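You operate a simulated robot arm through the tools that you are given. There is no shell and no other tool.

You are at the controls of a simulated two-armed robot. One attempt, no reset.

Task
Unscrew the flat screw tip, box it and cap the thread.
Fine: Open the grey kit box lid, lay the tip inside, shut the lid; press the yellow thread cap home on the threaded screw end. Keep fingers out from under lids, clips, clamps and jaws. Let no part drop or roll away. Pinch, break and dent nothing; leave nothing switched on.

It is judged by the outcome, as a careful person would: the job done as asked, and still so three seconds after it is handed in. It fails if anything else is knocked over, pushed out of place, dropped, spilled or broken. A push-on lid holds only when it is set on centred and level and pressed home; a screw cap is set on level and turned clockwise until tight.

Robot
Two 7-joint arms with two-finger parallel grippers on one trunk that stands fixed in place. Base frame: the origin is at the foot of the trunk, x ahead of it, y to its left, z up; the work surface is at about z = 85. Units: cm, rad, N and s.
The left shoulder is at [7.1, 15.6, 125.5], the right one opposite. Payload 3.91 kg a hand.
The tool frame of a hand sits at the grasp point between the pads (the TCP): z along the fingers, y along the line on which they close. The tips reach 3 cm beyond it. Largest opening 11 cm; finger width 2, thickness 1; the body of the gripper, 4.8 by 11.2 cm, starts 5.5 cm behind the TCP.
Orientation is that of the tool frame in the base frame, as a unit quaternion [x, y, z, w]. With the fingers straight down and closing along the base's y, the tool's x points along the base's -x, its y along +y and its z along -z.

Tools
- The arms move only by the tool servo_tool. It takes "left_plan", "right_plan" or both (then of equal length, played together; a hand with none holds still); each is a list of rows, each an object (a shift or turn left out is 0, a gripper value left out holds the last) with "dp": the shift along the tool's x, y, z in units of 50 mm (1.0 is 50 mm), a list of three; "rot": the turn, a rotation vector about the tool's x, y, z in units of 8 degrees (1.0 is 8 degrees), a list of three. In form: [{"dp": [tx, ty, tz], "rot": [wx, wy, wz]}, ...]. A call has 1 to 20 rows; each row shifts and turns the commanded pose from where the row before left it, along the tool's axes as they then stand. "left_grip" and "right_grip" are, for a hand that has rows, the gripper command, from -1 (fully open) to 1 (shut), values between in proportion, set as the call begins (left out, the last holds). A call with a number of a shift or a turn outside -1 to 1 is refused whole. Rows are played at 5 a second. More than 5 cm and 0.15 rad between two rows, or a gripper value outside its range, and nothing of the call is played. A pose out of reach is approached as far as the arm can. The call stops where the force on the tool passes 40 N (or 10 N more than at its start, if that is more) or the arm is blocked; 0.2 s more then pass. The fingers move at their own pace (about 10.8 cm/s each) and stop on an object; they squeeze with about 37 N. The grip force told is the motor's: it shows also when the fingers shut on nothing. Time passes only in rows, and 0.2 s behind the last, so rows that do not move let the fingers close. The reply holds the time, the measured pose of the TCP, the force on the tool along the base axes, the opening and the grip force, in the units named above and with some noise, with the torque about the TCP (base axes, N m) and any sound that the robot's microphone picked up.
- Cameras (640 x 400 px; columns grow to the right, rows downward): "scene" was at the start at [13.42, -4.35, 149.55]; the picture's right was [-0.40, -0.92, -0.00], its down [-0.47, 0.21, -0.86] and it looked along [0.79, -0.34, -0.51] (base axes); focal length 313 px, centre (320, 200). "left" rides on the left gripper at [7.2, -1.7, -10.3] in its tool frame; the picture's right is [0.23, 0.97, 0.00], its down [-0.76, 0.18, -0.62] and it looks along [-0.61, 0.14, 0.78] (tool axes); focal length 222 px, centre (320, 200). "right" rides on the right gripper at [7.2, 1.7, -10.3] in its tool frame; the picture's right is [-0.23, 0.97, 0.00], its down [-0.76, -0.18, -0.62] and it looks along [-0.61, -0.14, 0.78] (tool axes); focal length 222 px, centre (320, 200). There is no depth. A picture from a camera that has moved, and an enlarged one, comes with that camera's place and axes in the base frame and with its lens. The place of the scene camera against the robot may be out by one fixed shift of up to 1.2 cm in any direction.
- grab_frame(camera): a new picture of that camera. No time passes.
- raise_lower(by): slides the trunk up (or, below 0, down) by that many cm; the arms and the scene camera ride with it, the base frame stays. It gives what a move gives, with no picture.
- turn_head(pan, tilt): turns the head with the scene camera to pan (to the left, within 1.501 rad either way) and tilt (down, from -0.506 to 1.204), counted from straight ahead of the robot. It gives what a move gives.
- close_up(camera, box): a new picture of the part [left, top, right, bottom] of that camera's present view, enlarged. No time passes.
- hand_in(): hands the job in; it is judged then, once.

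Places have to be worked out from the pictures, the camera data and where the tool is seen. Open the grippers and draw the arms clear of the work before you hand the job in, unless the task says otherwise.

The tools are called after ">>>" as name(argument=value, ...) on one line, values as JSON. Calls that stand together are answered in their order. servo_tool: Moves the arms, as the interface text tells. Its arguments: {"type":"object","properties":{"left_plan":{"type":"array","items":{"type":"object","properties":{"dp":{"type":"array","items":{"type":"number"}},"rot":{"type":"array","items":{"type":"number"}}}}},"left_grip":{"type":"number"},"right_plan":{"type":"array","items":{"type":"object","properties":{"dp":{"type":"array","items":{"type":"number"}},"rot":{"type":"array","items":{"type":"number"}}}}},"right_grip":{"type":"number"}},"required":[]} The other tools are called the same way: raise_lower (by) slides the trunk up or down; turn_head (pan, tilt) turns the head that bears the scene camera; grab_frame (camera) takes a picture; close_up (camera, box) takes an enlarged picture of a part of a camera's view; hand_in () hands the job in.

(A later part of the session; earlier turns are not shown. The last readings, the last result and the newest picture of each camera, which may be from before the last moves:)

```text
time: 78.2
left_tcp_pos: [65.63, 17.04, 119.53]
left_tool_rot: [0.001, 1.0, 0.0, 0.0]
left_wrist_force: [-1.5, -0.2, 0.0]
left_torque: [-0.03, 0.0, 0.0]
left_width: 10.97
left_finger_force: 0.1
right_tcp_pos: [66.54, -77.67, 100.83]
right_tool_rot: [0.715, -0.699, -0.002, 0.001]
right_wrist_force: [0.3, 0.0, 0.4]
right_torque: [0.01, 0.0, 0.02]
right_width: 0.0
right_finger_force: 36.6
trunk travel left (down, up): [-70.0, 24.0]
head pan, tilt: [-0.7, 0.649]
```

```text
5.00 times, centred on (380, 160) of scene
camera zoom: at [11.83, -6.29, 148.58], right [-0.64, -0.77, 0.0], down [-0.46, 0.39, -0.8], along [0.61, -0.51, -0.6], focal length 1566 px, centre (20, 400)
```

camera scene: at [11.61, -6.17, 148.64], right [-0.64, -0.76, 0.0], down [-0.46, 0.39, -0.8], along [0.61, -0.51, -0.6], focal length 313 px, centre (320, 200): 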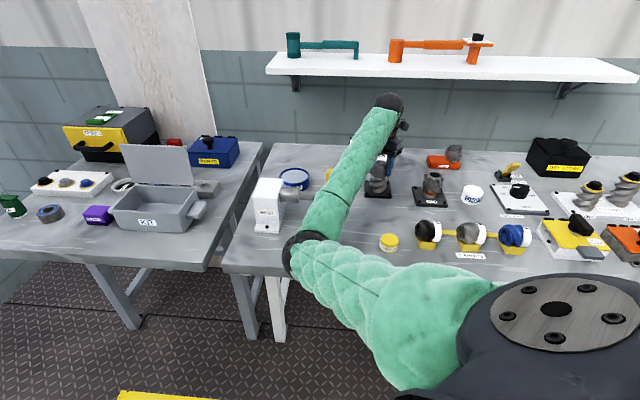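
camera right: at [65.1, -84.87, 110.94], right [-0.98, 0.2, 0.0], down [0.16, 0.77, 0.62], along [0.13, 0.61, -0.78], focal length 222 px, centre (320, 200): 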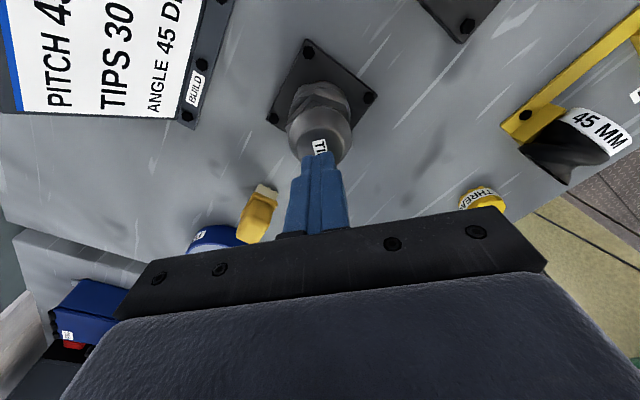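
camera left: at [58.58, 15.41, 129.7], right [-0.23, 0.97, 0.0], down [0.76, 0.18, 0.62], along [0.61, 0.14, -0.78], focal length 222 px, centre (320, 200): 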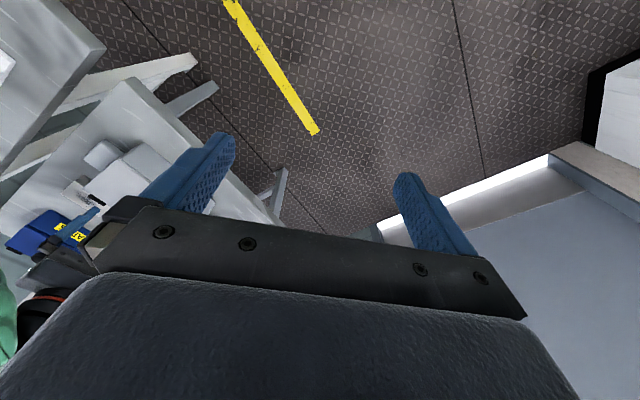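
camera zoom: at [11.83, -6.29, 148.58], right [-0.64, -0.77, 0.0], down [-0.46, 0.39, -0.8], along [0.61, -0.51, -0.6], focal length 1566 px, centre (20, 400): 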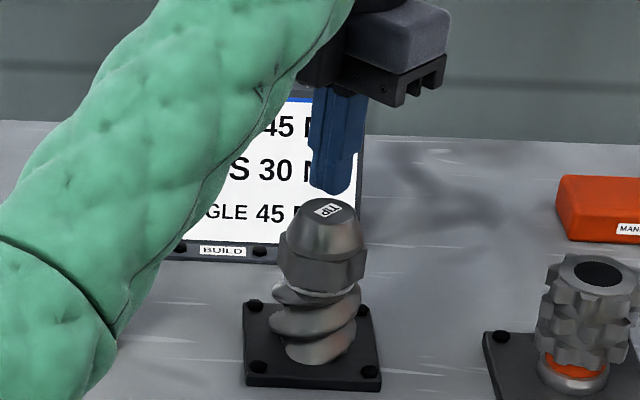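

The fingers slipped off upward and shut empty: the tip stayed on the screw, so it is still on its thread. I open the fingers and look closely at how it sits now.

>>> servo_tool(right_plan=[{"dp": [0, 0, 0]}, {"dp": [0, 0, 0]}, {"dp": [0, 0, 0]}], right_grip=-0.6)

>>> close_up(camera="right", box=[250, 30, 390, 180])

>>> close_up(camera="scene", box=[355, 145, 405, 205])

```text
time: 79.0
left_tcp_pos: [65.69, 17.0, 119.49]
left_tool_rot: [0.0, 1.0, 0.001, 0.0]
left_wrist_force: [-1.2, 0.5, -0.2]
left_torque: [0.02, 0.01, -0.01]
left_width: 10.99
left_finger_force: 0.1
right_tcp_pos: [66.59, -77.65, 100.83]
right_tool_rot: [0.715, -0.699, -0.001, 0.001]
right_wrist_force: [0.4, -0.2, 1.0]
right_torque: [-0.01, 0.01, 0.0]
right_width: 8.8
right_finger_force: 0.0
trunk travel left (down, up): [-70.0, 24.0]
head pan, tilt: [-0.7, 0.649]
```

```text
2.67 times, centred on (320, 105) of right
camera zoom: at [65.07, -84.89, 110.89], right [-0.98, 0.21, 0.0], down [0.16, 0.77, 0.62], along [0.13, 0.61, -0.78], focal length 592 px, centre (320, 453)
```

zoom: 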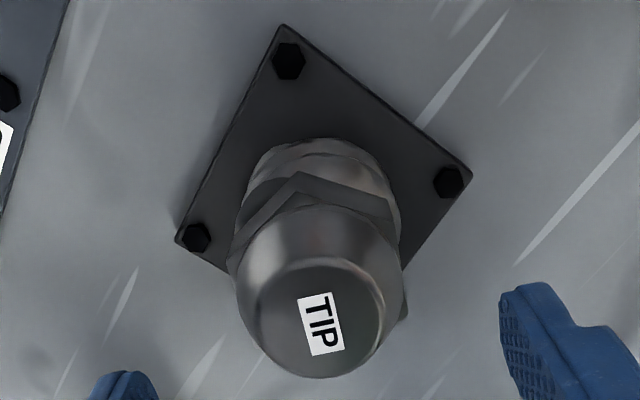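

```text
6.67 times, centred on (380, 175) of scene
camera zoom: at [11.85, -6.29, 148.57], right [-0.64, -0.76, 0.0], down [-0.46, 0.39, -0.8], along [0.61, -0.51, -0.6], focal length 2088 px, centre (-80, 367)
```

zoom: 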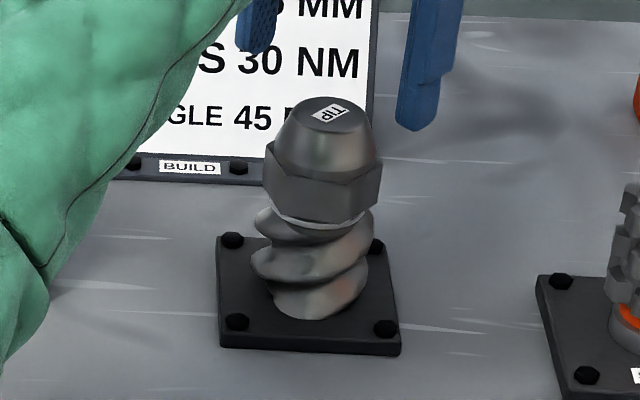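

A light ring now shows under the hexagon: the tip has risen only about 3 mm, so the thread needs more turns. I turn the open hand back 180° above the tip for another bite.

>>> servo_tool(right_plan=[{"rot": [0, 0, 1]}, {"rot": [0, 0, 1]}, {"rot": [0, 0, 1]}, {"rot": [0, 0, 1]}, {"rot": [0, 0, 1]}, {"rot": [0, 0, 1]}, {"rot": [0, 0, 1]}, {"rot": [0, 0, 1]}, {"rot": [0, 0, 1]}, {"rot": [0, 0, 1]}, {"rot": [0, 0, 1]}, {"rot": [0, 0, 1]}, {"rot": [0, 0, 1]}, {"rot": [0, 0, 1]}, {"rot": [0, 0, 1]}, {"rot": [0, 0, 1]}, {"rot": [0, 0, 1]}, {"rot": [0, 0, 1]}, {"rot": [0, 0, 1]}, {"rot": [0, 0, 1]}])

>>> servo_tool(right_plan=[{"rot": [0, 0, 0.85]}, {"rot": [0, 0, 0.85]}, {"rot": [0, 0, 0.8]}])

>>> close_up(camera="right", box=[250, 30, 390, 180])

```text
time: 83.2
left_tcp_pos: [65.66, 17.11, 119.54]
left_tool_rot: [0.0, 1.0, 0.0, -0.001]
left_wrist_force: [-0.6, -0.4, -1.2]
left_torque: [0.03, 0.03, -0.03]
left_width: 11.01
left_finger_force: 0.1
right_tcp_pos: [66.61, -77.69, 100.85]
right_tool_rot: [0.566, 0.825, -0.001, -0.001]
right_wrist_force: [0.6, -0.5, 0.2]
right_torque: [0.0, 0.0, -0.03]
right_width: 8.78
right_finger_force: 0.1
trunk travel left (down, up): [-70.0, 24.0]
head pan, tilt: [-0.7, 0.649]
```

```text
time: 84.0
left_tcp_pos: [65.62, 17.02, 119.56]
left_tool_rot: [0.0, 1.0, 0.0, 0.0]
left_wrist_force: [0.0, -0.7, 0.7]
left_torque: [0.03, -0.01, -0.03]
left_width: 10.99
left_finger_force: 0.1
right_tcp_pos: [66.61, -77.6, 100.88]
right_tool_rot: [0.7, 0.714, -0.002, -0.001]
right_wrist_force: [0.8, 0.2, -0.6]
right_torque: [0.01, -0.01, -0.01]
right_width: 8.79
right_finger_force: 0.1
trunk travel left (down, up): [-70.0, 24.0]
head pan, tilt: [-0.7, 0.649]
```

```text
2.67 times, centred on (320, 105) of right
camera zoom: at [68.27, -70.36, 110.98], right [0.98, -0.21, 0.0], down [-0.16, -0.76, 0.62], along [-0.13, -0.61, -0.78], focal length 592 px, centre (320, 453)
```

zoom: 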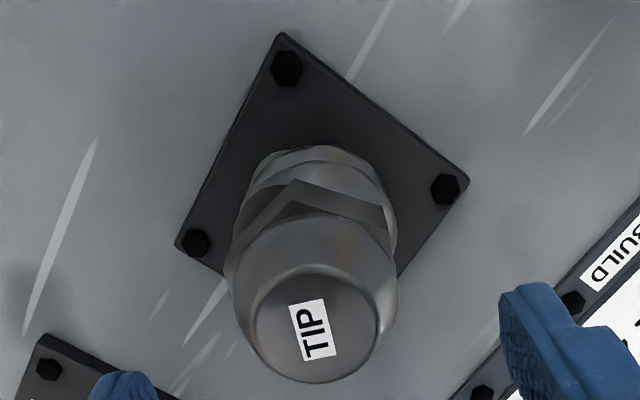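

Comparing the two opposite views, the axis is within about 0.1 cm of the tool: I correct that, lower to z ≈ 95.3 and close on the flats.

>>> servo_tool(right_plan=[{"dp": [-0.018, -0.012, 0.4]}, {"dp": [0, 0, 0.4]}, {"dp": [0, 0, 0.31]}])

>>> servo_tool(right_plan=[{"dp": [0, 0, 0]}, {"dp": [0, 0, 0]}, {"dp": [0, 0, 0]}, {"dp": [0, 0, 0]}], right_grip=1)

>>> servo_tool(right_plan=[{"dp": [0, 0, -0.0007], "rot": [0, 0, -0.5]}, {"dp": [0, 0, -0.0007], "rot": [0, 0, -0.5]}, {"dp": [0, 0, -0.0007], "rot": [0, 0, -0.5]}, {"dp": [0, 0, -0.0007], "rot": [0, 0, -0.5]}, {"dp": [0, 0, -0.0007], "rot": [0, 0, -0.5]}, {"dp": [0, 0, -0.0007], "rot": [0, 0, -0.5]}, {"dp": [0, 0, -0.0007], "rot": [0, 0, -0.5]}, {"dp": [0, 0, -0.0007], "rot": [0, 0, -0.5]}, {"dp": [0, 0, -0.0007], "rot": [0, 0, -0.5]}, {"dp": [0, 0, -0.0007], "rot": [0, 0, -0.5]}])

>>> close_up(camera="right", box=[230, 80, 410, 220])

```text
time: 84.8
left_tcp_pos: [65.59, 16.87, 119.53]
left_tool_rot: [-0.001, 1.0, 0.001, 0.0]
left_wrist_force: [0.0, 0.2, -1.0]
left_torque: [0.0, 0.05, -0.01]
left_width: 10.98
left_finger_force: 0.1
right_tcp_pos: [66.55, -77.89, 95.22]
right_tool_rot: [0.699, 0.715, -0.001, -0.001]
right_wrist_force: [-0.1, -0.1, 0.4]
right_torque: [0.04, -0.01, 0.0]
right_width: 8.81
right_finger_force: 0.0
trunk travel left (down, up): [-70.0, 24.0]
head pan, tilt: [-0.7, 0.649]
```

```text
time: 85.8
left_tcp_pos: [65.56, 16.94, 119.57]
left_tool_rot: [0.0, 1.0, 0.0, -0.001]
left_wrist_force: [0.6, -0.4, -1.1]
left_torque: [-0.03, -0.01, -0.01]
left_width: 10.97
left_finger_force: 0.1
right_tcp_pos: [66.37, -77.86, 95.32]
right_tool_rot: [0.699, 0.715, -0.001, -0.002]
right_wrist_force: [-15.8, 6.7, 0.3]
right_torque: [0.37, 0.57, 0.01]
right_width: 4.98
right_finger_force: 37.0
trunk travel left (down, up): [-70.0, 24.0]
head pan, tilt: [-0.7, 0.649]
```

```text
time: 88.0
left_tcp_pos: [65.52, 17.09, 119.5]
left_tool_rot: [0.0, 1.0, -0.001, -0.001]
left_wrist_force: [0.8, -0.1, -0.7]
left_torque: [0.01, 0.0, -0.03]
left_width: 10.99
left_finger_force: 0.0
right_tcp_pos: [66.59, -77.73, 95.31]
right_tool_rot: [0.411, 0.912, -0.001, -0.001]
right_wrist_force: [-2.8, -0.3, 1.3]
right_torque: [0.07, -0.24, -0.6]
right_width: 5.69
right_finger_force: 37.2
trunk travel left (down, up): [-70.0, 24.0]
head pan, tilt: [-0.7, 0.649]
```

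```text
2.86 times, centred on (320, 150) of right
camera zoom: at [63.04, -71.2, 105.42], right [0.88, 0.47, 0.0], down [0.37, -0.69, 0.62], along [0.29, -0.55, -0.78], focal length 635 px, centre (320, 343)
```

zoom: 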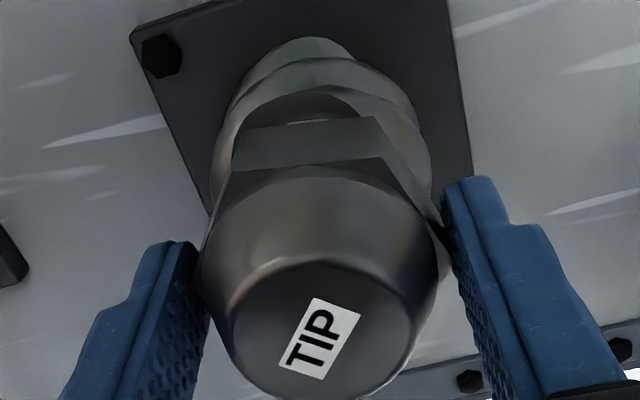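

The hand slipped round on the hexagon (width 5.7, 0.6 N·m): the tip turned only 8° more and then met a hard stop at about 325° in total, so it seems fully unwound. I open, turn 27° to line up with the flats again, and regrip for a lift test.

>>> servo_tool(right_plan=[{"dp": [0, 0, 0]}, {"dp": [0, 0, 0]}, {"dp": [0, 0, -0.02], "rot": [0, 0, -0.85]}, {"dp": [0, 0, -0.02], "rot": [0, 0, -0.85]}, {"dp": [0, 0, 0], "rot": [0, 0, -0.85]}, {"dp": [0, 0, 0], "rot": [0, 0, -0.85]}], right_grip=-0.5)

>>> close_up(camera="right", box=[230, 80, 410, 220])

>>> close_up(camera="scene", box=[355, 145, 405, 205])

```text
time: 89.4
left_tcp_pos: [65.57, 17.0, 119.52]
left_tool_rot: [0.0, 1.0, 0.0, 0.0]
left_wrist_force: [0.0, -0.4, -0.1]
left_torque: [0.04, -0.01, -0.02]
left_width: 11.04
left_finger_force: 0.1
right_tcp_pos: [66.62, -77.7, 95.49]
right_tool_rot: [0.185, 0.983, -0.001, -0.001]
right_wrist_force: [-0.2, -0.5, -0.3]
right_torque: [0.0, 0.02, 0.01]
right_width: 8.26
right_finger_force: 0.1
trunk travel left (down, up): [-70.0, 24.0]
head pan, tilt: [-0.7, 0.649]
```

```text
2.86 times, centred on (320, 150) of right
camera zoom: at [60.53, -73.54, 105.65], right [0.57, 0.82, 0.0], down [0.65, -0.44, 0.62], along [0.51, -0.35, -0.78], focal length 635 px, centre (320, 343)
```

zoom: 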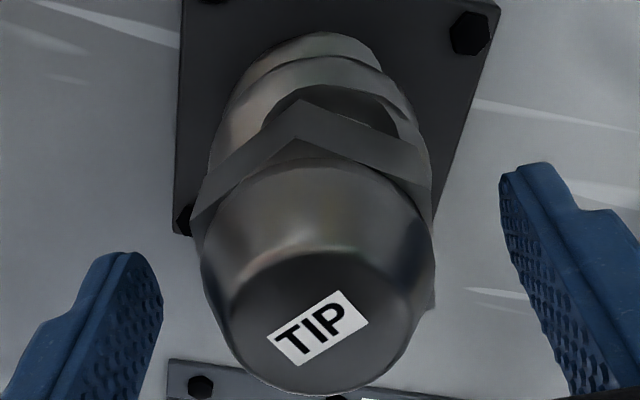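

```text
6.67 times, centred on (380, 175) of scene
camera zoom: at [11.83, -6.3, 148.57], right [-0.64, -0.76, 0.0], down [-0.46, 0.39, -0.8], along [0.61, -0.51, -0.6], focal length 2088 px, centre (-80, 367)
```

zoom: 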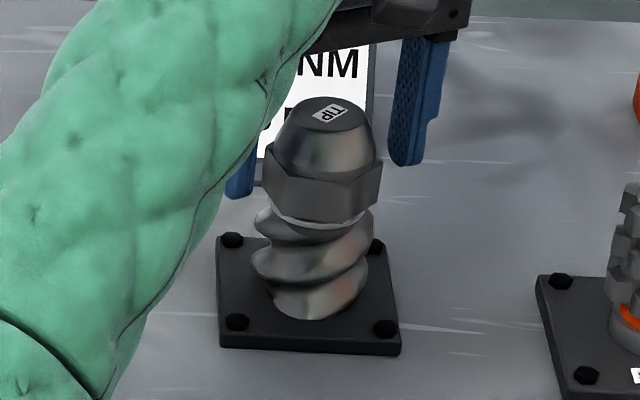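

The flats line up again. I lower slightly and close, then add a small twist and read the torque.

>>> servo_tool(right_plan=[{"dp": [0, 0, 0.04]}, {"dp": [0, 0, 0]}, {"dp": [0, 0, 0]}, {"dp": [0, 0, 0]}, {"dp": [0, 0, 0]}], right_grip=1)

>>> servo_tool(right_plan=[{"rot": [0, 0, -0.25]}, {"rot": [0, 0, -0.25]}, {"rot": [0, 0, -0.25]}])

>>> close_up(camera="right", box=[230, 80, 410, 220])

```text
time: 90.6
left_tcp_pos: [65.59, 16.92, 119.43]
left_tool_rot: [-0.001, 1.0, 0.0, -0.001]
left_wrist_force: [0.2, -0.1, -0.1]
left_torque: [0.0, 0.02, -0.02]
left_width: 10.98
left_finger_force: 0.0
right_tcp_pos: [66.55, -77.78, 95.38]
right_tool_rot: [0.186, 0.983, -0.001, -0.001]
right_wrist_force: [7.0, -11.0, 11.4]
right_torque: [-0.18, -0.11, -0.37]
right_width: 5.12
right_finger_force: 37.1
trunk travel left (down, up): [-70.0, 24.0]
head pan, tilt: [-0.7, 0.649]
```

```text
time: 91.4
left_tcp_pos: [65.36, 17.01, 119.57]
left_tool_rot: [0.0, 1.0, 0.0, 0.0]
left_wrist_force: [-0.1, 0.2, -0.8]
left_torque: [-0.01, 0.02, -0.02]
left_width: 11.0
left_finger_force: 0.0
right_tcp_pos: [66.35, -77.67, 95.31]
right_tool_rot: [0.135, 0.991, 0.0, -0.002]
right_wrist_force: [-6.5, -2.3, 8.1]
right_torque: [0.05, 0.05, -1.62]
right_width: 5.34
right_finger_force: 37.8
trunk travel left (down, up): [-70.0, 24.0]
head pan, tilt: [-0.7, 0.649]
```

```text
2.86 times, centred on (320, 150) of right
camera zoom: at [59.9, -74.12, 105.5], right [0.48, 0.88, 0.0], down [0.69, -0.38, 0.62], along [0.54, -0.3, -0.78], focal length 635 px, centre (320, 343)
```

zoom: 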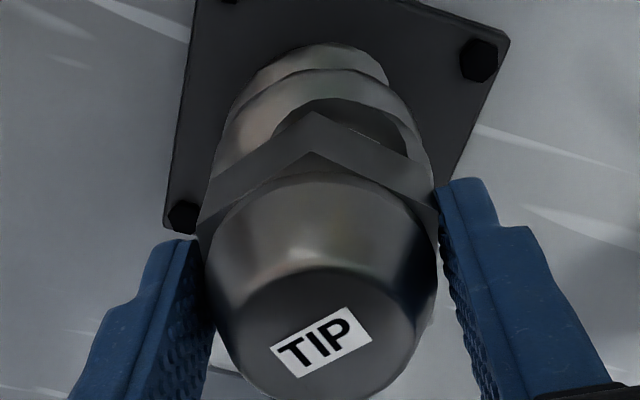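

The twist meets a firm stop (1.6 N·m), so it is turned out fully. I turn back to relax the twist and then lift slowly, 0.5 cm, reading the force.

>>> servo_tool(right_plan=[{"rot": [0, 0, 0.5]}, {"rot": [0, 0, 0.5]}, {"dp": [0, 0, 0]}])

>>> servo_tool(right_plan=[{"dp": [0, 0, -0.02]}, {"dp": [0, 0, -0.02]}, {"dp": [0, 0, -0.02]}, {"dp": [0, 0, -0.02]}, {"dp": [0, 0, -0.02]}, {"dp": [0, 0, -0.02]}])

>>> close_up(camera="right", box=[230, 80, 410, 220])

>>> close_up(camera="scene", box=[355, 145, 405, 205])

```text
time: 92.2
left_tcp_pos: [65.56, 16.98, 119.57]
left_tool_rot: [0.0, 1.0, -0.001, 0.0]
left_wrist_force: [-0.3, 0.6, -0.2]
left_torque: [-0.01, 0.01, 0.01]
left_width: 11.0
left_finger_force: 0.2
right_tcp_pos: [66.57, -77.79, 95.35]
right_tool_rot: [0.204, 0.979, -0.001, -0.001]
right_wrist_force: [0.7, -9.6, 6.9]
right_torque: [-0.28, -0.22, -0.13]
right_width: 5.04
right_finger_force: 37.7
trunk travel left (down, up): [-70.0, 24.0]
head pan, tilt: [-0.7, 0.649]
```

```text
time: 93.6
left_tcp_pos: [65.62, 16.86, 119.48]
left_tool_rot: [0.0, 1.0, 0.001, -0.001]
left_wrist_force: [-0.5, -0.4, 0.1]
left_torque: [0.02, 0.0, -0.01]
left_width: 11.03
left_finger_force: 0.1
right_tcp_pos: [66.55, -77.84, 95.44]
right_tool_rot: [0.203, 0.979, 0.001, -0.003]
right_wrist_force: [-12.0, 3.7, -28.3]
right_torque: [0.14, 0.27, -0.74]
right_width: 5.05
right_finger_force: 36.6
trunk travel left (down, up): [-70.0, 24.0]
head pan, tilt: [-0.7, 0.649]
```

```text
2.86 times, centred on (320, 150) of right
camera zoom: at [60.72, -73.39, 105.68], right [0.6, 0.8, 0.0], down [0.63, -0.47, 0.62], along [0.49, -0.37, -0.79], focal length 635 px, centre (320, 343)
```

zoom: 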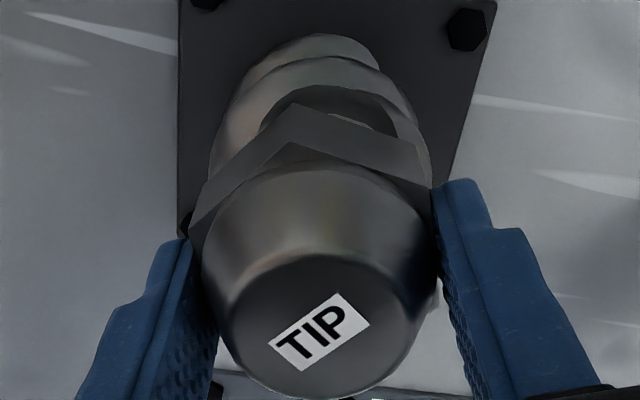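

```text
6.67 times, centred on (380, 175) of scene
camera zoom: at [11.93, -6.51, 148.51], right [-0.64, -0.76, 0.0], down [-0.46, 0.39, -0.8], along [0.61, -0.51, -0.61], focal length 2088 px, centre (-80, 367)
```

zoom: 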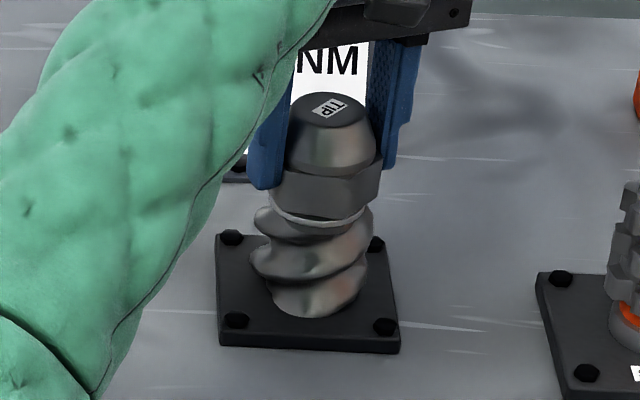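

The lift now meets 28 N, so the tip is held both ways at this point. I lower back to relax, then test a small clockwise turn to learn how it is constrained.

>>> servo_tool(right_plan=[{"dp": [0, 0, 0.04]}, {"dp": [0, 0, 0.04]}, {"dp": [0, 0, 0.03]}, {"dp": [0, 0, 0]}])

>>> servo_tool(right_plan=[{"rot": [0, 0, 0.25]}, {"rot": [0, 0, 0.25]}, {"rot": [0, 0, 0.25]}, {"rot": [0, 0, 0.25]}])

>>> close_up(camera="right", box=[230, 80, 410, 220])

```text
time: 94.6
left_tcp_pos: [65.57, 17.03, 119.44]
left_tool_rot: [0.0, 1.0, 0.0, 0.0]
left_wrist_force: [-0.5, 0.3, -0.6]
left_torque: [-0.03, -0.02, 0.01]
left_width: 11.02
left_finger_force: 0.2
right_tcp_pos: [66.65, -77.75, 95.46]
right_tool_rot: [0.204, 0.979, 0.0, -0.001]
right_wrist_force: [-1.5, -1.3, -2.7]
right_torque: [0.26, 0.24, -0.77]
right_width: 5.0
right_finger_force: 37.3
trunk travel left (down, up): [-70.0, 24.0]
head pan, tilt: [-0.7, 0.649]
```

```text
time: 95.6
left_tcp_pos: [65.69, 16.95, 119.56]
left_tool_rot: [-0.001, 1.0, 0.0, -0.001]
left_wrist_force: [0.5, 0.4, 0.1]
left_torque: [-0.01, -0.01, -0.01]
left_width: 11.01
left_finger_force: 0.1
right_tcp_pos: [66.54, -77.76, 95.38]
right_tool_rot: [0.272, 0.962, -0.001, -0.001]
right_wrist_force: [8.0, -11.0, 6.9]
right_torque: [-0.32, -0.44, 0.0]
right_width: 5.0
right_finger_force: 37.1
trunk travel left (down, up): [-70.0, 24.0]
head pan, tilt: [-0.7, 0.649]
```

```text
2.86 times, centred on (320, 150) of right
camera zoom: at [61.36, -72.56, 105.52], right [0.7, 0.71, 0.0], down [0.56, -0.55, 0.62], along [0.44, -0.44, -0.78], focal length 635 px, centre (320, 343)
```

zoom: 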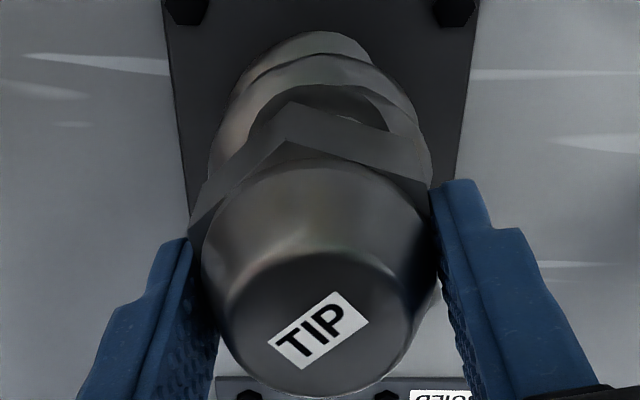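

Clockwise is free with zero torque, so only a counter-clockwise stop is there. At this angle, about where it lifted easily before, I try a gentle 0.3 cm lift again.

>>> servo_tool(right_plan=[{"dp": [-0.005, -0.008, -0.02]}, {"dp": [0, 0, -0.02]}, {"dp": [0, 0, -0.02]}, {"dp": [0, 0, 0]}])

>>> close_up(camera="right", box=[230, 80, 410, 220])

```text
time: 96.6
left_tcp_pos: [65.63, 16.95, 119.44]
left_tool_rot: [0.0, 1.0, 0.0, 0.0]
left_wrist_force: [-0.2, -0.1, 0.4]
left_torque: [0.0, -0.03, -0.01]
left_width: 10.99
left_finger_force: 0.0
right_tcp_pos: [66.61, -77.74, 95.35]
right_tool_rot: [0.272, 0.962, 0.0, -0.001]
right_wrist_force: [0.7, 1.4, -6.1]
right_torque: [-0.12, -0.47, -0.01]
right_width: 5.0
right_finger_force: 37.0
trunk travel left (down, up): [-70.0, 24.0]
head pan, tilt: [-0.7, 0.649]
```

```text
2.86 times, centred on (320, 150) of right
camera zoom: at [61.38, -72.59, 105.64], right [0.7, 0.71, 0.0], down [0.56, -0.55, 0.62], along [0.44, -0.44, -0.78], focal length 635 px, centre (320, 343)
```

zoom: 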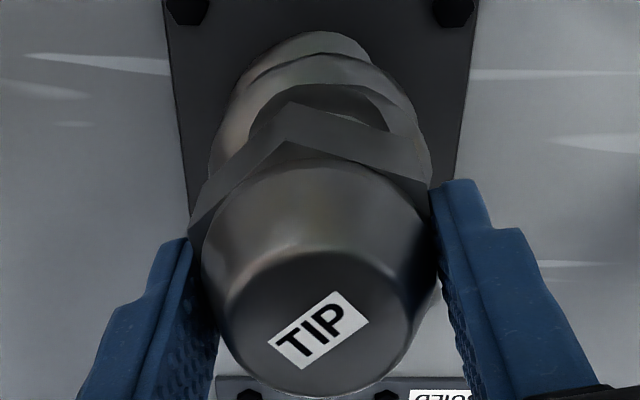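

The load only went to -6 N, close to the tip's weight, so at this angle it is nearly free; the earlier hard resistance came while twisting against the stop. I keep lifting in small steps and watch where any block begins.

>>> servo_tool(right_plan=[{"dp": [0, 0, -0.02]}, {"dp": [0, 0, -0.02]}, {"dp": [0, 0, 0]}])

>>> servo_tool(right_plan=[{"dp": [0, 0, -0.02]}, {"dp": [0, 0, -0.02]}, {"dp": [0, 0, 0]}])

>>> close_up(camera="right", box=[230, 80, 410, 220])

>>> close_up(camera="scene", box=[355, 145, 405, 205])

```text
time: 97.4
left_tcp_pos: [65.7, 16.8, 119.57]
left_tool_rot: [0.0, 1.0, 0.001, -0.001]
left_wrist_force: [0.1, 0.3, 0.0]
left_torque: [-0.03, 0.0, 0.01]
left_width: 11.0
left_finger_force: 0.0
right_tcp_pos: [66.62, -77.82, 95.4]
right_tool_rot: [0.272, 0.962, 0.001, -0.004]
right_wrist_force: [-8.8, 13.2, -27.6]
right_torque: [0.23, 0.03, 0.0]
right_width: 4.99
right_finger_force: 37.1
trunk travel left (down, up): [-70.0, 24.0]
head pan, tilt: [-0.7, 0.649]
```

```text
time: 98.2
left_tcp_pos: [65.67, 16.74, 119.55]
left_tool_rot: [-0.001, 1.0, 0.002, -0.001]
left_wrist_force: [-0.3, 0.3, -0.6]
left_torque: [0.0, -0.02, -0.01]
left_width: 11.0
left_finger_force: 0.0
right_tcp_pos: [66.72, -77.87, 95.74]
right_tool_rot: [0.271, 0.963, 0.0, -0.001]
right_wrist_force: [-5.1, 7.8, -29.5]
right_torque: [0.2, 0.16, 0.02]
right_width: 5.02
right_finger_force: 36.8
trunk travel left (down, up): [-70.0, 24.0]
head pan, tilt: [-0.7, 0.649]
```

```text
2.86 times, centred on (320, 150) of right
camera zoom: at [61.47, -72.64, 105.92], right [0.7, 0.71, 0.0], down [0.56, -0.55, 0.62], along [0.44, -0.44, -0.78], focal length 635 px, centre (320, 343)
```

zoom: 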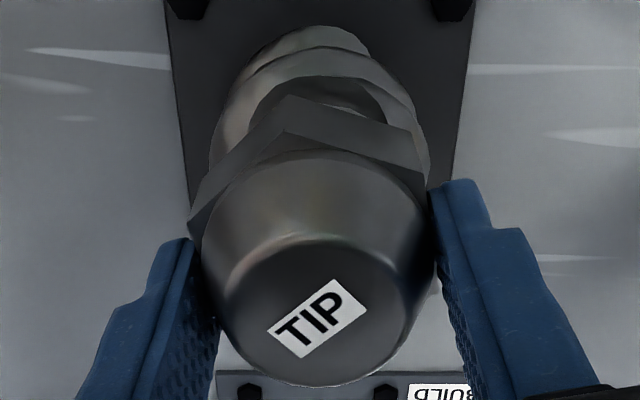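

```text
6.67 times, centred on (380, 175) of scene
camera zoom: at [12.0, -6.48, 148.54], right [-0.64, -0.76, 0.0], down [-0.46, 0.39, -0.8], along [0.61, -0.51, -0.61], focal length 2088 px, centre (-80, 367)
```

zoom: 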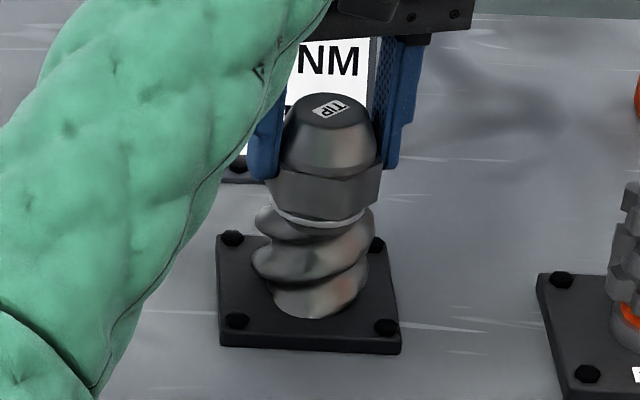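

The lift is blocked again (29 N, fingers starting to slide), so the thread has caught again when the tip was set down. Earlier it came free while being turned counter-clockwise somewhere past 200°, so I'll turn it back clockwise and unscrew once more, this time lifting without letting go. First I release, recentre and regrip lower.

>>> servo_tool(right_plan=[{"dp": [0, 0, 0]}, {"dp": [0, 0, 0]}, {"dp": [0, 0, 0.05]}, {"dp": [0, 0, 0.05]}], right_grip=-0.4)

>>> close_up(camera="right", box=[230, 80, 410, 220])

```text
time: 99.2
left_tcp_pos: [65.67, 17.01, 119.47]
left_tool_rot: [0.0, 1.0, 0.0, 0.0]
left_wrist_force: [1.2, -0.2, 0.0]
left_torque: [-0.02, 0.0, 0.01]
left_width: 11.01
left_finger_force: 0.1
right_tcp_pos: [66.66, -77.82, 95.59]
right_tool_rot: [0.272, 0.962, -0.001, -0.001]
right_wrist_force: [0.4, 0.5, -0.4]
right_torque: [0.0, 0.04, 0.01]
right_width: 7.71
right_finger_force: 0.1
trunk travel left (down, up): [-70.0, 24.0]
head pan, tilt: [-0.7, 0.649]
```

```text
2.86 times, centred on (320, 150) of right
camera zoom: at [61.4, -72.59, 105.62], right [0.7, 0.71, 0.0], down [0.56, -0.55, 0.62], along [0.44, -0.44, -0.78], focal length 635 px, centre (320, 343)
```

zoom: 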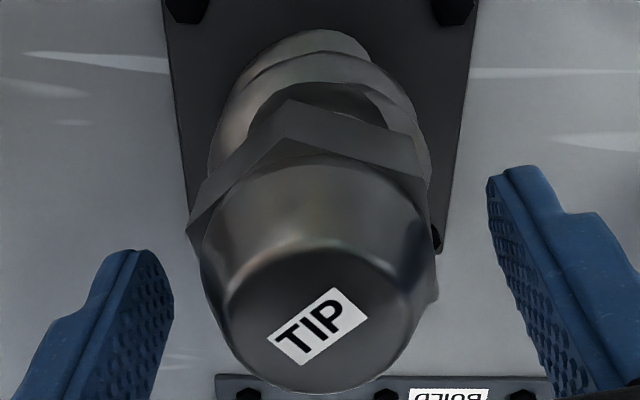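

I lower 0.35 cm with a tiny recentring and close again on the flats.

>>> servo_tool(right_plan=[{"dp": [0.014, -0.008, 0.035]}, {"dp": [0, 0, 0.035]}])

>>> servo_tool(right_plan=[{"dp": [0, 0, 0]}, {"dp": [0, 0, 0]}, {"dp": [0, 0, 0]}, {"dp": [0, 0, 0]}], right_grip=1)

>>> servo_tool(right_plan=[{"rot": [0, 0, 0.5]}, {"rot": [0, 0, 0.5]}, {"rot": [0, 0, 0.5]}, {"rot": [0, 0, 0.5]}, {"rot": [0, 0, 0.5]}, {"rot": [0, 0, 0.5]}, {"rot": [0, 0, 0.5]}, {"rot": [0, 0, 0.5]}, {"rot": [0, 0, 0.5]}, {"rot": [0, 0, 0.5]}])

```text
time: 99.8
left_tcp_pos: [65.67, 17.08, 119.54]
left_tool_rot: [0.001, 1.0, 0.001, 0.0]
left_wrist_force: [-0.3, 0.2, 0.4]
left_torque: [0.02, -0.03, -0.01]
left_width: 11.0
left_finger_force: 0.0
right_tcp_pos: [66.46, -77.83, 95.14]
right_tool_rot: [0.271, 0.963, -0.002, -0.002]
right_wrist_force: [0.5, -0.6, 0.2]
right_torque: [-0.03, 0.02, 0.02]
right_width: 7.71
right_finger_force: 0.1
trunk travel left (down, up): [-70.0, 24.0]
head pan, tilt: [-0.7, 0.649]
```

```text
time: 100.8
left_tcp_pos: [65.69, 17.07, 119.42]
left_tool_rot: [-0.001, 1.0, 0.0, 0.0]
left_wrist_force: [0.0, 0.1, 0.3]
left_torque: [0.01, 0.01, 0.02]
left_width: 11.01
left_finger_force: 0.1
right_tcp_pos: [66.46, -77.75, 95.15]
right_tool_rot: [0.271, 0.963, 0.0, -0.001]
right_wrist_force: [-0.6, 2.4, 0.3]
right_torque: [0.14, 0.04, 0.01]
right_width: 4.99
right_finger_force: 36.6
trunk travel left (down, up): [-70.0, 24.0]
head pan, tilt: [-0.7, 0.649]
```

```text
time: 103.0
left_tcp_pos: [65.59, 17.03, 119.46]
left_tool_rot: [0.0, 1.0, 0.001, 0.0]
left_wrist_force: [-1.0, -0.9, 0.4]
left_torque: [0.01, 0.01, 0.02]
left_width: 11.03
left_finger_force: 0.0
right_tcp_pos: [66.37, -77.67, 95.26]
right_tool_rot: [0.584, 0.812, -0.002, 0.0]
right_wrist_force: [-8.4, 12.6, 0.4]
right_torque: [1.25, 0.17, 0.0]
right_width: 4.99
right_finger_force: 37.0
trunk travel left (down, up): [-70.0, 24.0]
head pan, tilt: [-0.7, 0.649]
```

The clockwise turn runs freely. I trim the small side load and continue clockwise 80° more.

>>> servo_tool(right_plan=[{"dp": [0.0165, -0.0045, 0.0007], "rot": [0, 0, 0.5]}, {"dp": [0.0015, 0, 0.0007], "rot": [0, 0, 0.5]}, {"dp": [0.0015, 0, 0.0007], "rot": [0, 0, 0.5]}, {"dp": [0.0015, 0, 0.0007], "rot": [0, 0, 0.5]}, {"dp": [0.0015, 0, 0.0007], "rot": [0, 0, 0.5]}, {"dp": [0.0015, 0, 0.0007], "rot": [0, 0, 0.5]}, {"dp": [0.0015, 0, 0.0007], "rot": [0, 0, 0.5]}, {"dp": [0.0015, 0, 0.0007], "rot": [0, 0, 0.5]}, {"dp": [0.0015, 0, 0.0007], "rot": [0, 0, 0.5]}, {"dp": [0.0015, 0, 0.0007], "rot": [0, 0, 0.5]}, {"dp": [0.0015, 0, 0.0007], "rot": [0, 0, 0.5]}, {"dp": [0.0015, 0, 0.0007], "rot": [0, 0, 0.5]}, {"dp": [0.0015, 0, 0.0007], "rot": [0, 0, 0.5]}, {"dp": [0.0015, 0, 0.0007], "rot": [0, 0, 0.5]}, {"dp": [0.0015, 0, 0.0007], "rot": [0, 0, 0.5]}, {"dp": [0.0015, 0, 0.0007], "rot": [0, 0, 0.5]}, {"dp": [0.0015, 0, 0.0007], "rot": [0, 0, 0.5]}, {"dp": [0.0015, 0, 0.0007], "rot": [0, 0, 0.5]}, {"dp": [0.0015, 0, 0.0007], "rot": [0, 0, 0.5]}, {"dp": [0.0015, 0, 0.0007], "rot": [0, 0, 0.5]}])

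>>> close_up(camera="right", box=[230, 80, 410, 220])

>>> close_up(camera="scene", box=[355, 145, 405, 205])

```text
time: 107.2
left_tcp_pos: [65.65, 16.79, 119.49]
left_tool_rot: [0.0, 1.0, 0.0, 0.001]
left_wrist_force: [-0.1, 0.0, 0.1]
left_torque: [0.01, 0.03, 0.04]
left_width: 10.99
left_finger_force: 0.1
right_tcp_pos: [66.47, -77.8, 95.07]
right_tool_rot: [0.969, 0.246, -0.002, 0.0]
right_wrist_force: [6.3, -29.9, 4.3]
right_torque: [-0.54, -0.54, -0.03]
right_width: 5.01
right_finger_force: 36.9
trunk travel left (down, up): [-70.0, 24.0]
head pan, tilt: [-0.7, 0.649]
```

```text
2.86 times, centred on (320, 150) of right
camera zoom: at [73.73, -75.79, 105.14], right [0.26, -0.96, 0.0], down [-0.75, -0.21, 0.63], along [-0.6, -0.16, -0.78], focal length 635 px, centre (320, 343)
```

zoom: 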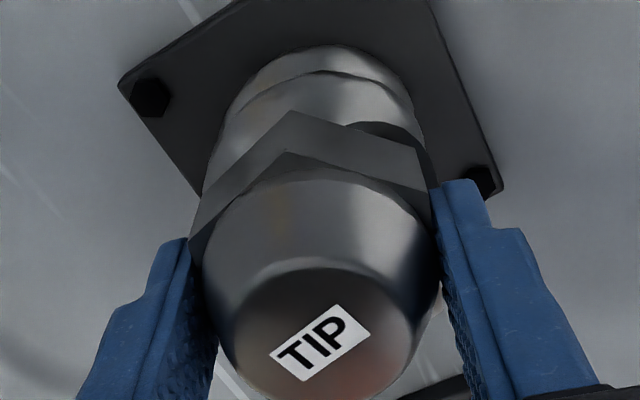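

```text
6.67 times, centred on (380, 175) of scene
camera zoom: at [11.85, -6.54, 148.56], right [-0.64, -0.76, 0.0], down [-0.46, 0.39, -0.8], along [0.61, -0.51, -0.61], focal length 2088 px, centre (-80, 367)
```

zoom: 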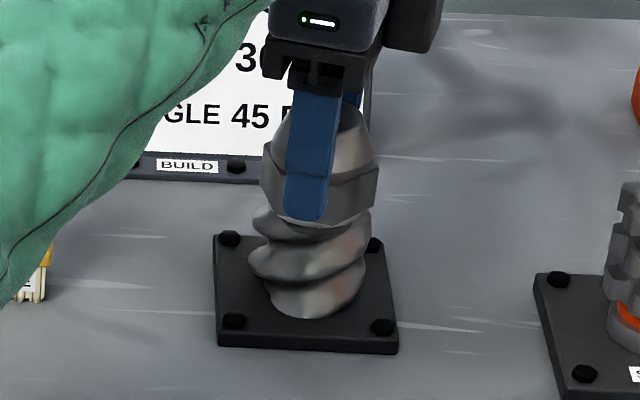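

The tip is turned back to about 196°. I relieve the side load, then unscrew counter-clockwise again in 40° stretches, correcting as I go and keeping a light upward pull.

>>> servo_tool(right_plan=[{"dp": [-0.01, 0.0325, 0]}, {"dp": [0, 0, -0.0008], "rot": [0, 0, -0.5]}, {"dp": [0, 0, -0.0008], "rot": [0, 0, -0.5]}, {"dp": [0, 0, -0.0008], "rot": [0, 0, -0.5]}, {"dp": [0, 0, -0.0008], "rot": [0, 0, -0.5]}, {"dp": [0, 0, -0.0008], "rot": [0, 0, -0.5]}, {"dp": [0, 0, -0.0008], "rot": [0, 0, -0.5]}, {"dp": [0, 0, -0.0008], "rot": [0, 0, -0.5]}, {"dp": [0, 0, -0.0008], "rot": [0, 0, -0.5]}, {"dp": [0, 0, -0.0008], "rot": [0, 0, -0.5]}, {"dp": [0, 0, -0.0008], "rot": [0, 0, -0.5]}])

```text
time: 109.6
left_tcp_pos: [65.56, 16.96, 119.46]
left_tool_rot: [0.0, 1.0, 0.0, 0.0]
left_wrist_force: [0.3, -0.6, -0.3]
left_torque: [-0.03, 0.01, 0.02]
left_width: 10.98
left_finger_force: 0.1
right_tcp_pos: [66.52, -77.87, 95.15]
right_tool_rot: [0.827, 0.562, -0.002, -0.001]
right_wrist_force: [-5.6, -3.6, -0.4]
right_torque: [-0.99, 0.16, -0.01]
right_width: 4.99
right_finger_force: 37.4
trunk travel left (down, up): [-70.0, 24.0]
head pan, tilt: [-0.7, 0.649]
```

Smooth: about 236°, loads small. Another 40°.

>>> servo_tool(right_plan=[{"dp": [-0.006, -0.004, -0.0008], "rot": [0, 0, -0.5]}, {"dp": [0, 0, -0.0008], "rot": [0, 0, -0.5]}, {"dp": [0, 0, -0.0008], "rot": [0, 0, -0.5]}, {"dp": [0, 0, -0.0008], "rot": [0, 0, -0.5]}, {"dp": [0, 0, -0.0008], "rot": [0, 0, -0.5]}, {"dp": [0, 0, -0.0008], "rot": [0, 0, -0.5]}, {"dp": [0, 0, -0.0008], "rot": [0, 0, -0.5]}, {"dp": [0, 0, -0.0008], "rot": [0, 0, -0.5]}, {"dp": [0, 0, -0.0008], "rot": [0, 0, -0.5]}, {"dp": [0, 0, -0.0008], "rot": [0, 0, -0.5]}])

>>> close_up(camera="right", box=[230, 80, 410, 220])

```text
time: 111.8
left_tcp_pos: [65.74, 17.01, 119.6]
left_tool_rot: [-0.001, 1.0, 0.0, 0.0]
left_wrist_force: [-0.8, -0.5, -0.2]
left_torque: [0.0, -0.02, 0.02]
left_width: 11.01
left_finger_force: 0.0
right_tcp_pos: [66.43, -77.75, 95.15]
right_tool_rot: [0.583, 0.812, -0.001, -0.001]
right_wrist_force: [-2.3, -0.3, -0.7]
right_torque: [-0.5, -0.27, -0.01]
right_width: 4.99
right_finger_force: 37.1
trunk travel left (down, up): [-70.0, 24.0]
head pan, tilt: [-0.7, 0.649]
```

```text
2.86 times, centred on (320, 150) of right
camera zoom: at [65.85, -70.34, 105.3], right [1.0, 0.09, 0.0], down [0.08, -0.78, 0.62], along [0.06, -0.62, -0.78], focal length 635 px, centre (320, 343)
```

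zoom: 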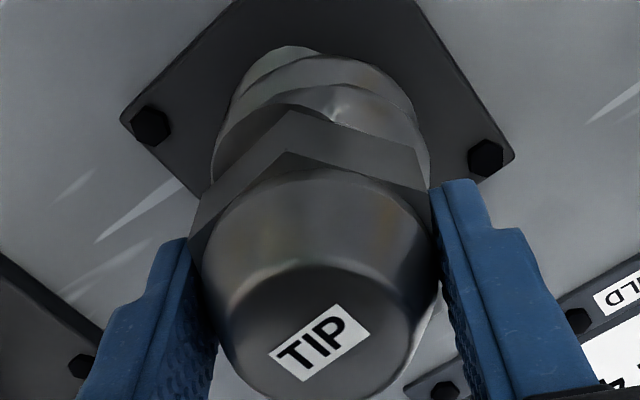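

At about 276°, loads near zero. I test a 0.3 cm lift here.

>>> servo_tool(right_plan=[{"dp": [0, 0, -0.02]}, {"dp": [0, 0, -0.02]}, {"dp": [0, 0, 0]}])

```text
time: 112.6
left_tcp_pos: [65.7, 16.83, 119.39]
left_tool_rot: [0.0, 1.0, -0.001, 0.0]
left_wrist_force: [0.4, -0.4, -0.2]
left_torque: [-0.05, 0.02, -0.03]
left_width: 11.02
left_finger_force: 0.1
right_tcp_pos: [66.5, -77.85, 95.24]
right_tool_rot: [0.584, 0.811, -0.001, -0.001]
right_wrist_force: [-6.2, 2.1, -7.7]
right_torque: [-0.68, -0.39, -0.02]
right_width: 5.01
right_finger_force: 36.9
trunk travel left (down, up): [-70.0, 24.0]
head pan, tilt: [-0.7, 0.649]
```

A light pull of about 8 N is on now. I keep it and unscrew 36° more, watching whether the load drops to just the tip's weight.

>>> servo_tool(right_plan=[{"dp": [-0.004, -0.006, -0.0006], "rot": [0, 0, -0.5]}, {"dp": [0, 0, -0.0006], "rot": [0, 0, -0.5]}, {"dp": [0, 0, -0.0006], "rot": [0, 0, -0.5]}, {"dp": [0, 0, -0.0006], "rot": [0, 0, -0.5]}, {"dp": [0, 0, -0.0006], "rot": [0, 0, -0.5]}])

>>> servo_tool(right_plan=[{"dp": [0, 0, -0.0006], "rot": [0, 0, -0.5]}, {"dp": [0, 0, -0.0006], "rot": [0, 0, -0.5]}, {"dp": [0, 0, -0.0006], "rot": [0, 0, -0.5]}, {"dp": [0, 0, -0.0006], "rot": [0, 0, -0.5]}])

>>> close_up(camera="right", box=[230, 80, 410, 220])

```text
time: 113.8
left_tcp_pos: [65.62, 16.99, 119.49]
left_tool_rot: [0.0, 1.0, 0.001, 0.0]
left_wrist_force: [0.2, -0.6, -0.3]
left_torque: [-0.04, -0.01, 0.0]
left_width: 11.01
left_finger_force: 0.1
right_tcp_pos: [66.51, -77.82, 95.2]
right_tool_rot: [0.433, 0.901, -0.001, -0.001]
right_wrist_force: [-11.7, 12.3, -13.7]
right_torque: [-0.21, -0.26, 0.0]
right_width: 5.02
right_finger_force: 36.4
trunk travel left (down, up): [-70.0, 24.0]
head pan, tilt: [-0.7, 0.649]
```

```text
time: 114.8
left_tcp_pos: [65.57, 16.95, 119.49]
left_tool_rot: [0.001, 1.0, -0.001, 0.0]
left_wrist_force: [0.0, 0.2, -0.1]
left_torque: [0.04, 0.01, 0.02]
left_width: 11.01
left_finger_force: 0.1
right_tcp_pos: [66.43, -77.86, 95.3]
right_tool_rot: [0.304, 0.953, 0.0, -0.002]
right_wrist_force: [-9.2, 14.3, -12.5]
right_torque: [0.38, 0.3, 0.0]
right_width: 4.99
right_finger_force: 37.1
trunk travel left (down, up): [-70.0, 24.0]
head pan, tilt: [-0.7, 0.649]
```

```text
2.86 times, centred on (320, 150) of right
camera zoom: at [61.65, -72.17, 105.45], right [0.75, 0.66, 0.0], down [0.52, -0.59, 0.62], along [0.41, -0.47, -0.78], focal length 635 px, centre (320, 343)
```

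zoom: 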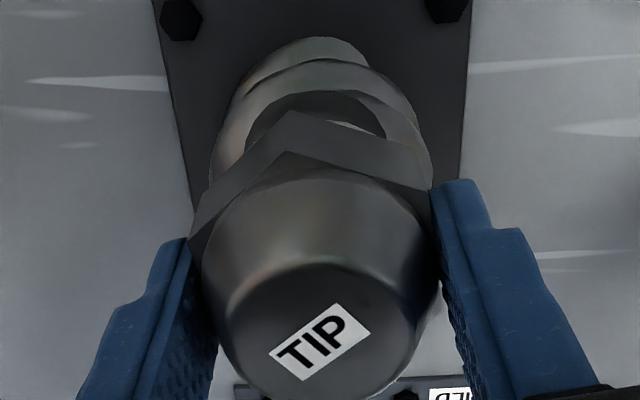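

Still engaged at about 312° with a 12 N pull. I take out the side load first, since binding sideways may be what holds it, and read again.

>>> servo_tool(right_plan=[{"dp": [0.0174, 0.0072, 0]}, {"dp": [0, 0, 0]}, {"dp": [0, 0, 0]}])

>>> servo_tool(right_plan=[{"dp": [0, 0, -0.02]}, {"dp": [0, 0, 0]}, {"dp": [0, 0, 0]}])

>>> close_up(camera="scene", box=[355, 145, 405, 205])

```text
time: 115.6
left_tcp_pos: [65.61, 16.94, 119.45]
left_tool_rot: [0.0, 1.0, 0.001, -0.001]
left_wrist_force: [0.1, 0.0, -1.1]
left_torque: [-0.01, -0.01, 0.0]
left_width: 11.03
left_finger_force: 0.1
right_tcp_pos: [66.52, -77.77, 95.23]
right_tool_rot: [0.305, 0.952, -0.001, -0.001]
right_wrist_force: [2.3, 3.1, -6.6]
right_torque: [0.34, 0.11, 0.0]
right_width: 5.01
right_finger_force: 36.8
trunk travel left (down, up): [-70.0, 24.0]
head pan, tilt: [-0.7, 0.649]
```

```text
time: 116.4
left_tcp_pos: [65.75, 16.89, 119.48]
left_tool_rot: [0.0, 1.0, 0.0, -0.001]
left_wrist_force: [0.0, -0.7, 0.0]
left_torque: [0.01, 0.01, 0.04]
left_width: 10.99
left_finger_force: 0.0
right_tcp_pos: [66.5, -77.85, 95.31]
right_tool_rot: [0.305, 0.952, 0.0, -0.002]
right_wrist_force: [4.1, 2.4, -8.8]
right_torque: [-0.34, -0.61, -0.02]
right_width: 5.01
right_finger_force: 36.3
trunk travel left (down, up): [-70.0, 24.0]
head pan, tilt: [-0.7, 0.649]
```

```text
6.67 times, centred on (380, 175) of scene
camera zoom: at [11.96, -6.38, 148.56], right [-0.64, -0.77, 0.0], down [-0.46, 0.39, -0.8], along [0.61, -0.51, -0.61], focal length 2088 px, centre (-80, 367)
```

zoom: 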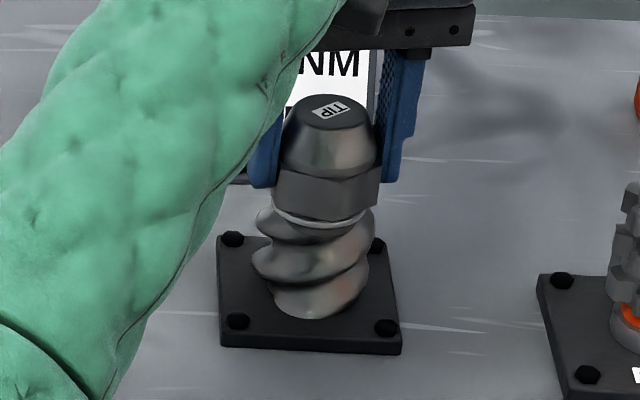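

With the side load gone the pull is about 9 N. I turn slowly on towards the end of the thread, 2° at a time for 10°, keeping this pull.

>>> servo_tool(right_plan=[{"rot": [0, 0, -0.25]}, {"rot": [0, 0, -0.25]}, {"rot": [0, 0, -0.25]}, {"rot": [0, 0, -0.25]}])

>>> servo_tool(right_plan=[{"rot": [0, 0, -0.2]}, {"rot": [0, 0, -0.2]}, {"dp": [0, 0, 0]}])

>>> close_up(camera="right", box=[230, 80, 410, 220])

```text
time: 117.4
left_tcp_pos: [65.67, 16.84, 119.59]
left_tool_rot: [0.0, 1.0, 0.0, 0.0]
left_wrist_force: [-0.3, 0.2, 0.2]
left_torque: [0.0, -0.03, -0.01]
left_width: 10.99
left_finger_force: 0.1
right_tcp_pos: [66.31, -77.89, 95.64]
right_tool_rot: [0.237, 0.971, -0.001, -0.001]
right_wrist_force: [-0.2, 0.3, -4.3]
right_torque: [0.0, 0.04, 0.01]
right_width: 5.01
right_finger_force: 36.8
trunk travel left (down, up): [-70.0, 24.0]
head pan, tilt: [-0.7, 0.649]
```

```text
time: 118.2
left_tcp_pos: [65.74, 17.04, 119.53]
left_tool_rot: [0.0, 1.0, 0.0, -0.001]
left_wrist_force: [1.2, -0.1, -0.6]
left_torque: [-0.01, 0.0, 0.01]
left_width: 11.01
left_finger_force: 0.0
right_tcp_pos: [66.39, -77.77, 95.33]
right_tool_rot: [0.211, 0.978, -0.001, -0.002]
right_wrist_force: [-1.2, -0.3, -3.6]
right_torque: [-0.02, -0.02, 0.02]
right_width: 5.02
right_finger_force: 36.9
trunk travel left (down, up): [-70.0, 24.0]
head pan, tilt: [-0.7, 0.649]
```

```text
2.86 times, centred on (320, 150) of right
camera zoom: at [60.54, -73.17, 105.57], right [0.61, 0.79, 0.0], down [0.62, -0.48, 0.62], along [0.49, -0.38, -0.78], focal length 635 px, centre (320, 343)
```

zoom: 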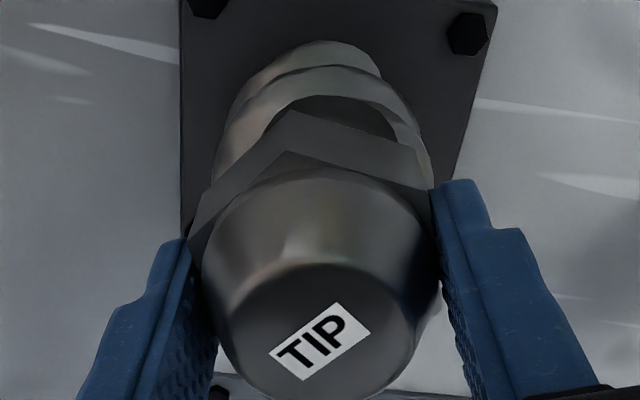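

Now the load is just the tip's weight (3.6 N) with no torque or side force: it is free. I lift straight up at once, first 0.4 cm with a check.

>>> servo_tool(right_plan=[{"dp": [0, 0, -0.04]}, {"dp": [0, 0, -0.06]}, {"dp": [0, 0, -0.06]}])

>>> close_up(camera="right", box=[230, 80, 410, 220])

```text
time: 119.0
left_tcp_pos: [65.63, 17.06, 119.53]
left_tool_rot: [0.0, 1.0, 0.001, 0.0]
left_wrist_force: [-0.5, 0.2, -0.9]
left_torque: [-0.06, -0.01, -0.04]
left_width: 10.99
left_finger_force: 0.1
right_tcp_pos: [66.43, -77.88, 96.15]
right_tool_rot: [0.209, 0.978, 0.0, -0.003]
right_wrist_force: [0.4, -0.1, -5.0]
right_torque: [0.02, 0.02, 0.03]
right_width: 5.01
right_finger_force: 37.3
trunk travel left (down, up): [-70.0, 24.0]
head pan, tilt: [-0.7, 0.649]
```

```text
2.86 times, centred on (320, 150) of right
camera zoom: at [60.55, -73.24, 106.34], right [0.61, 0.79, 0.0], down [0.62, -0.48, 0.62], along [0.49, -0.38, -0.78], focal length 635 px, centre (320, 343)
```

zoom: 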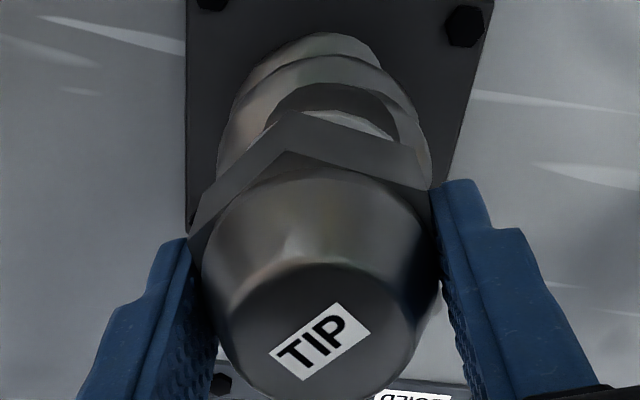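

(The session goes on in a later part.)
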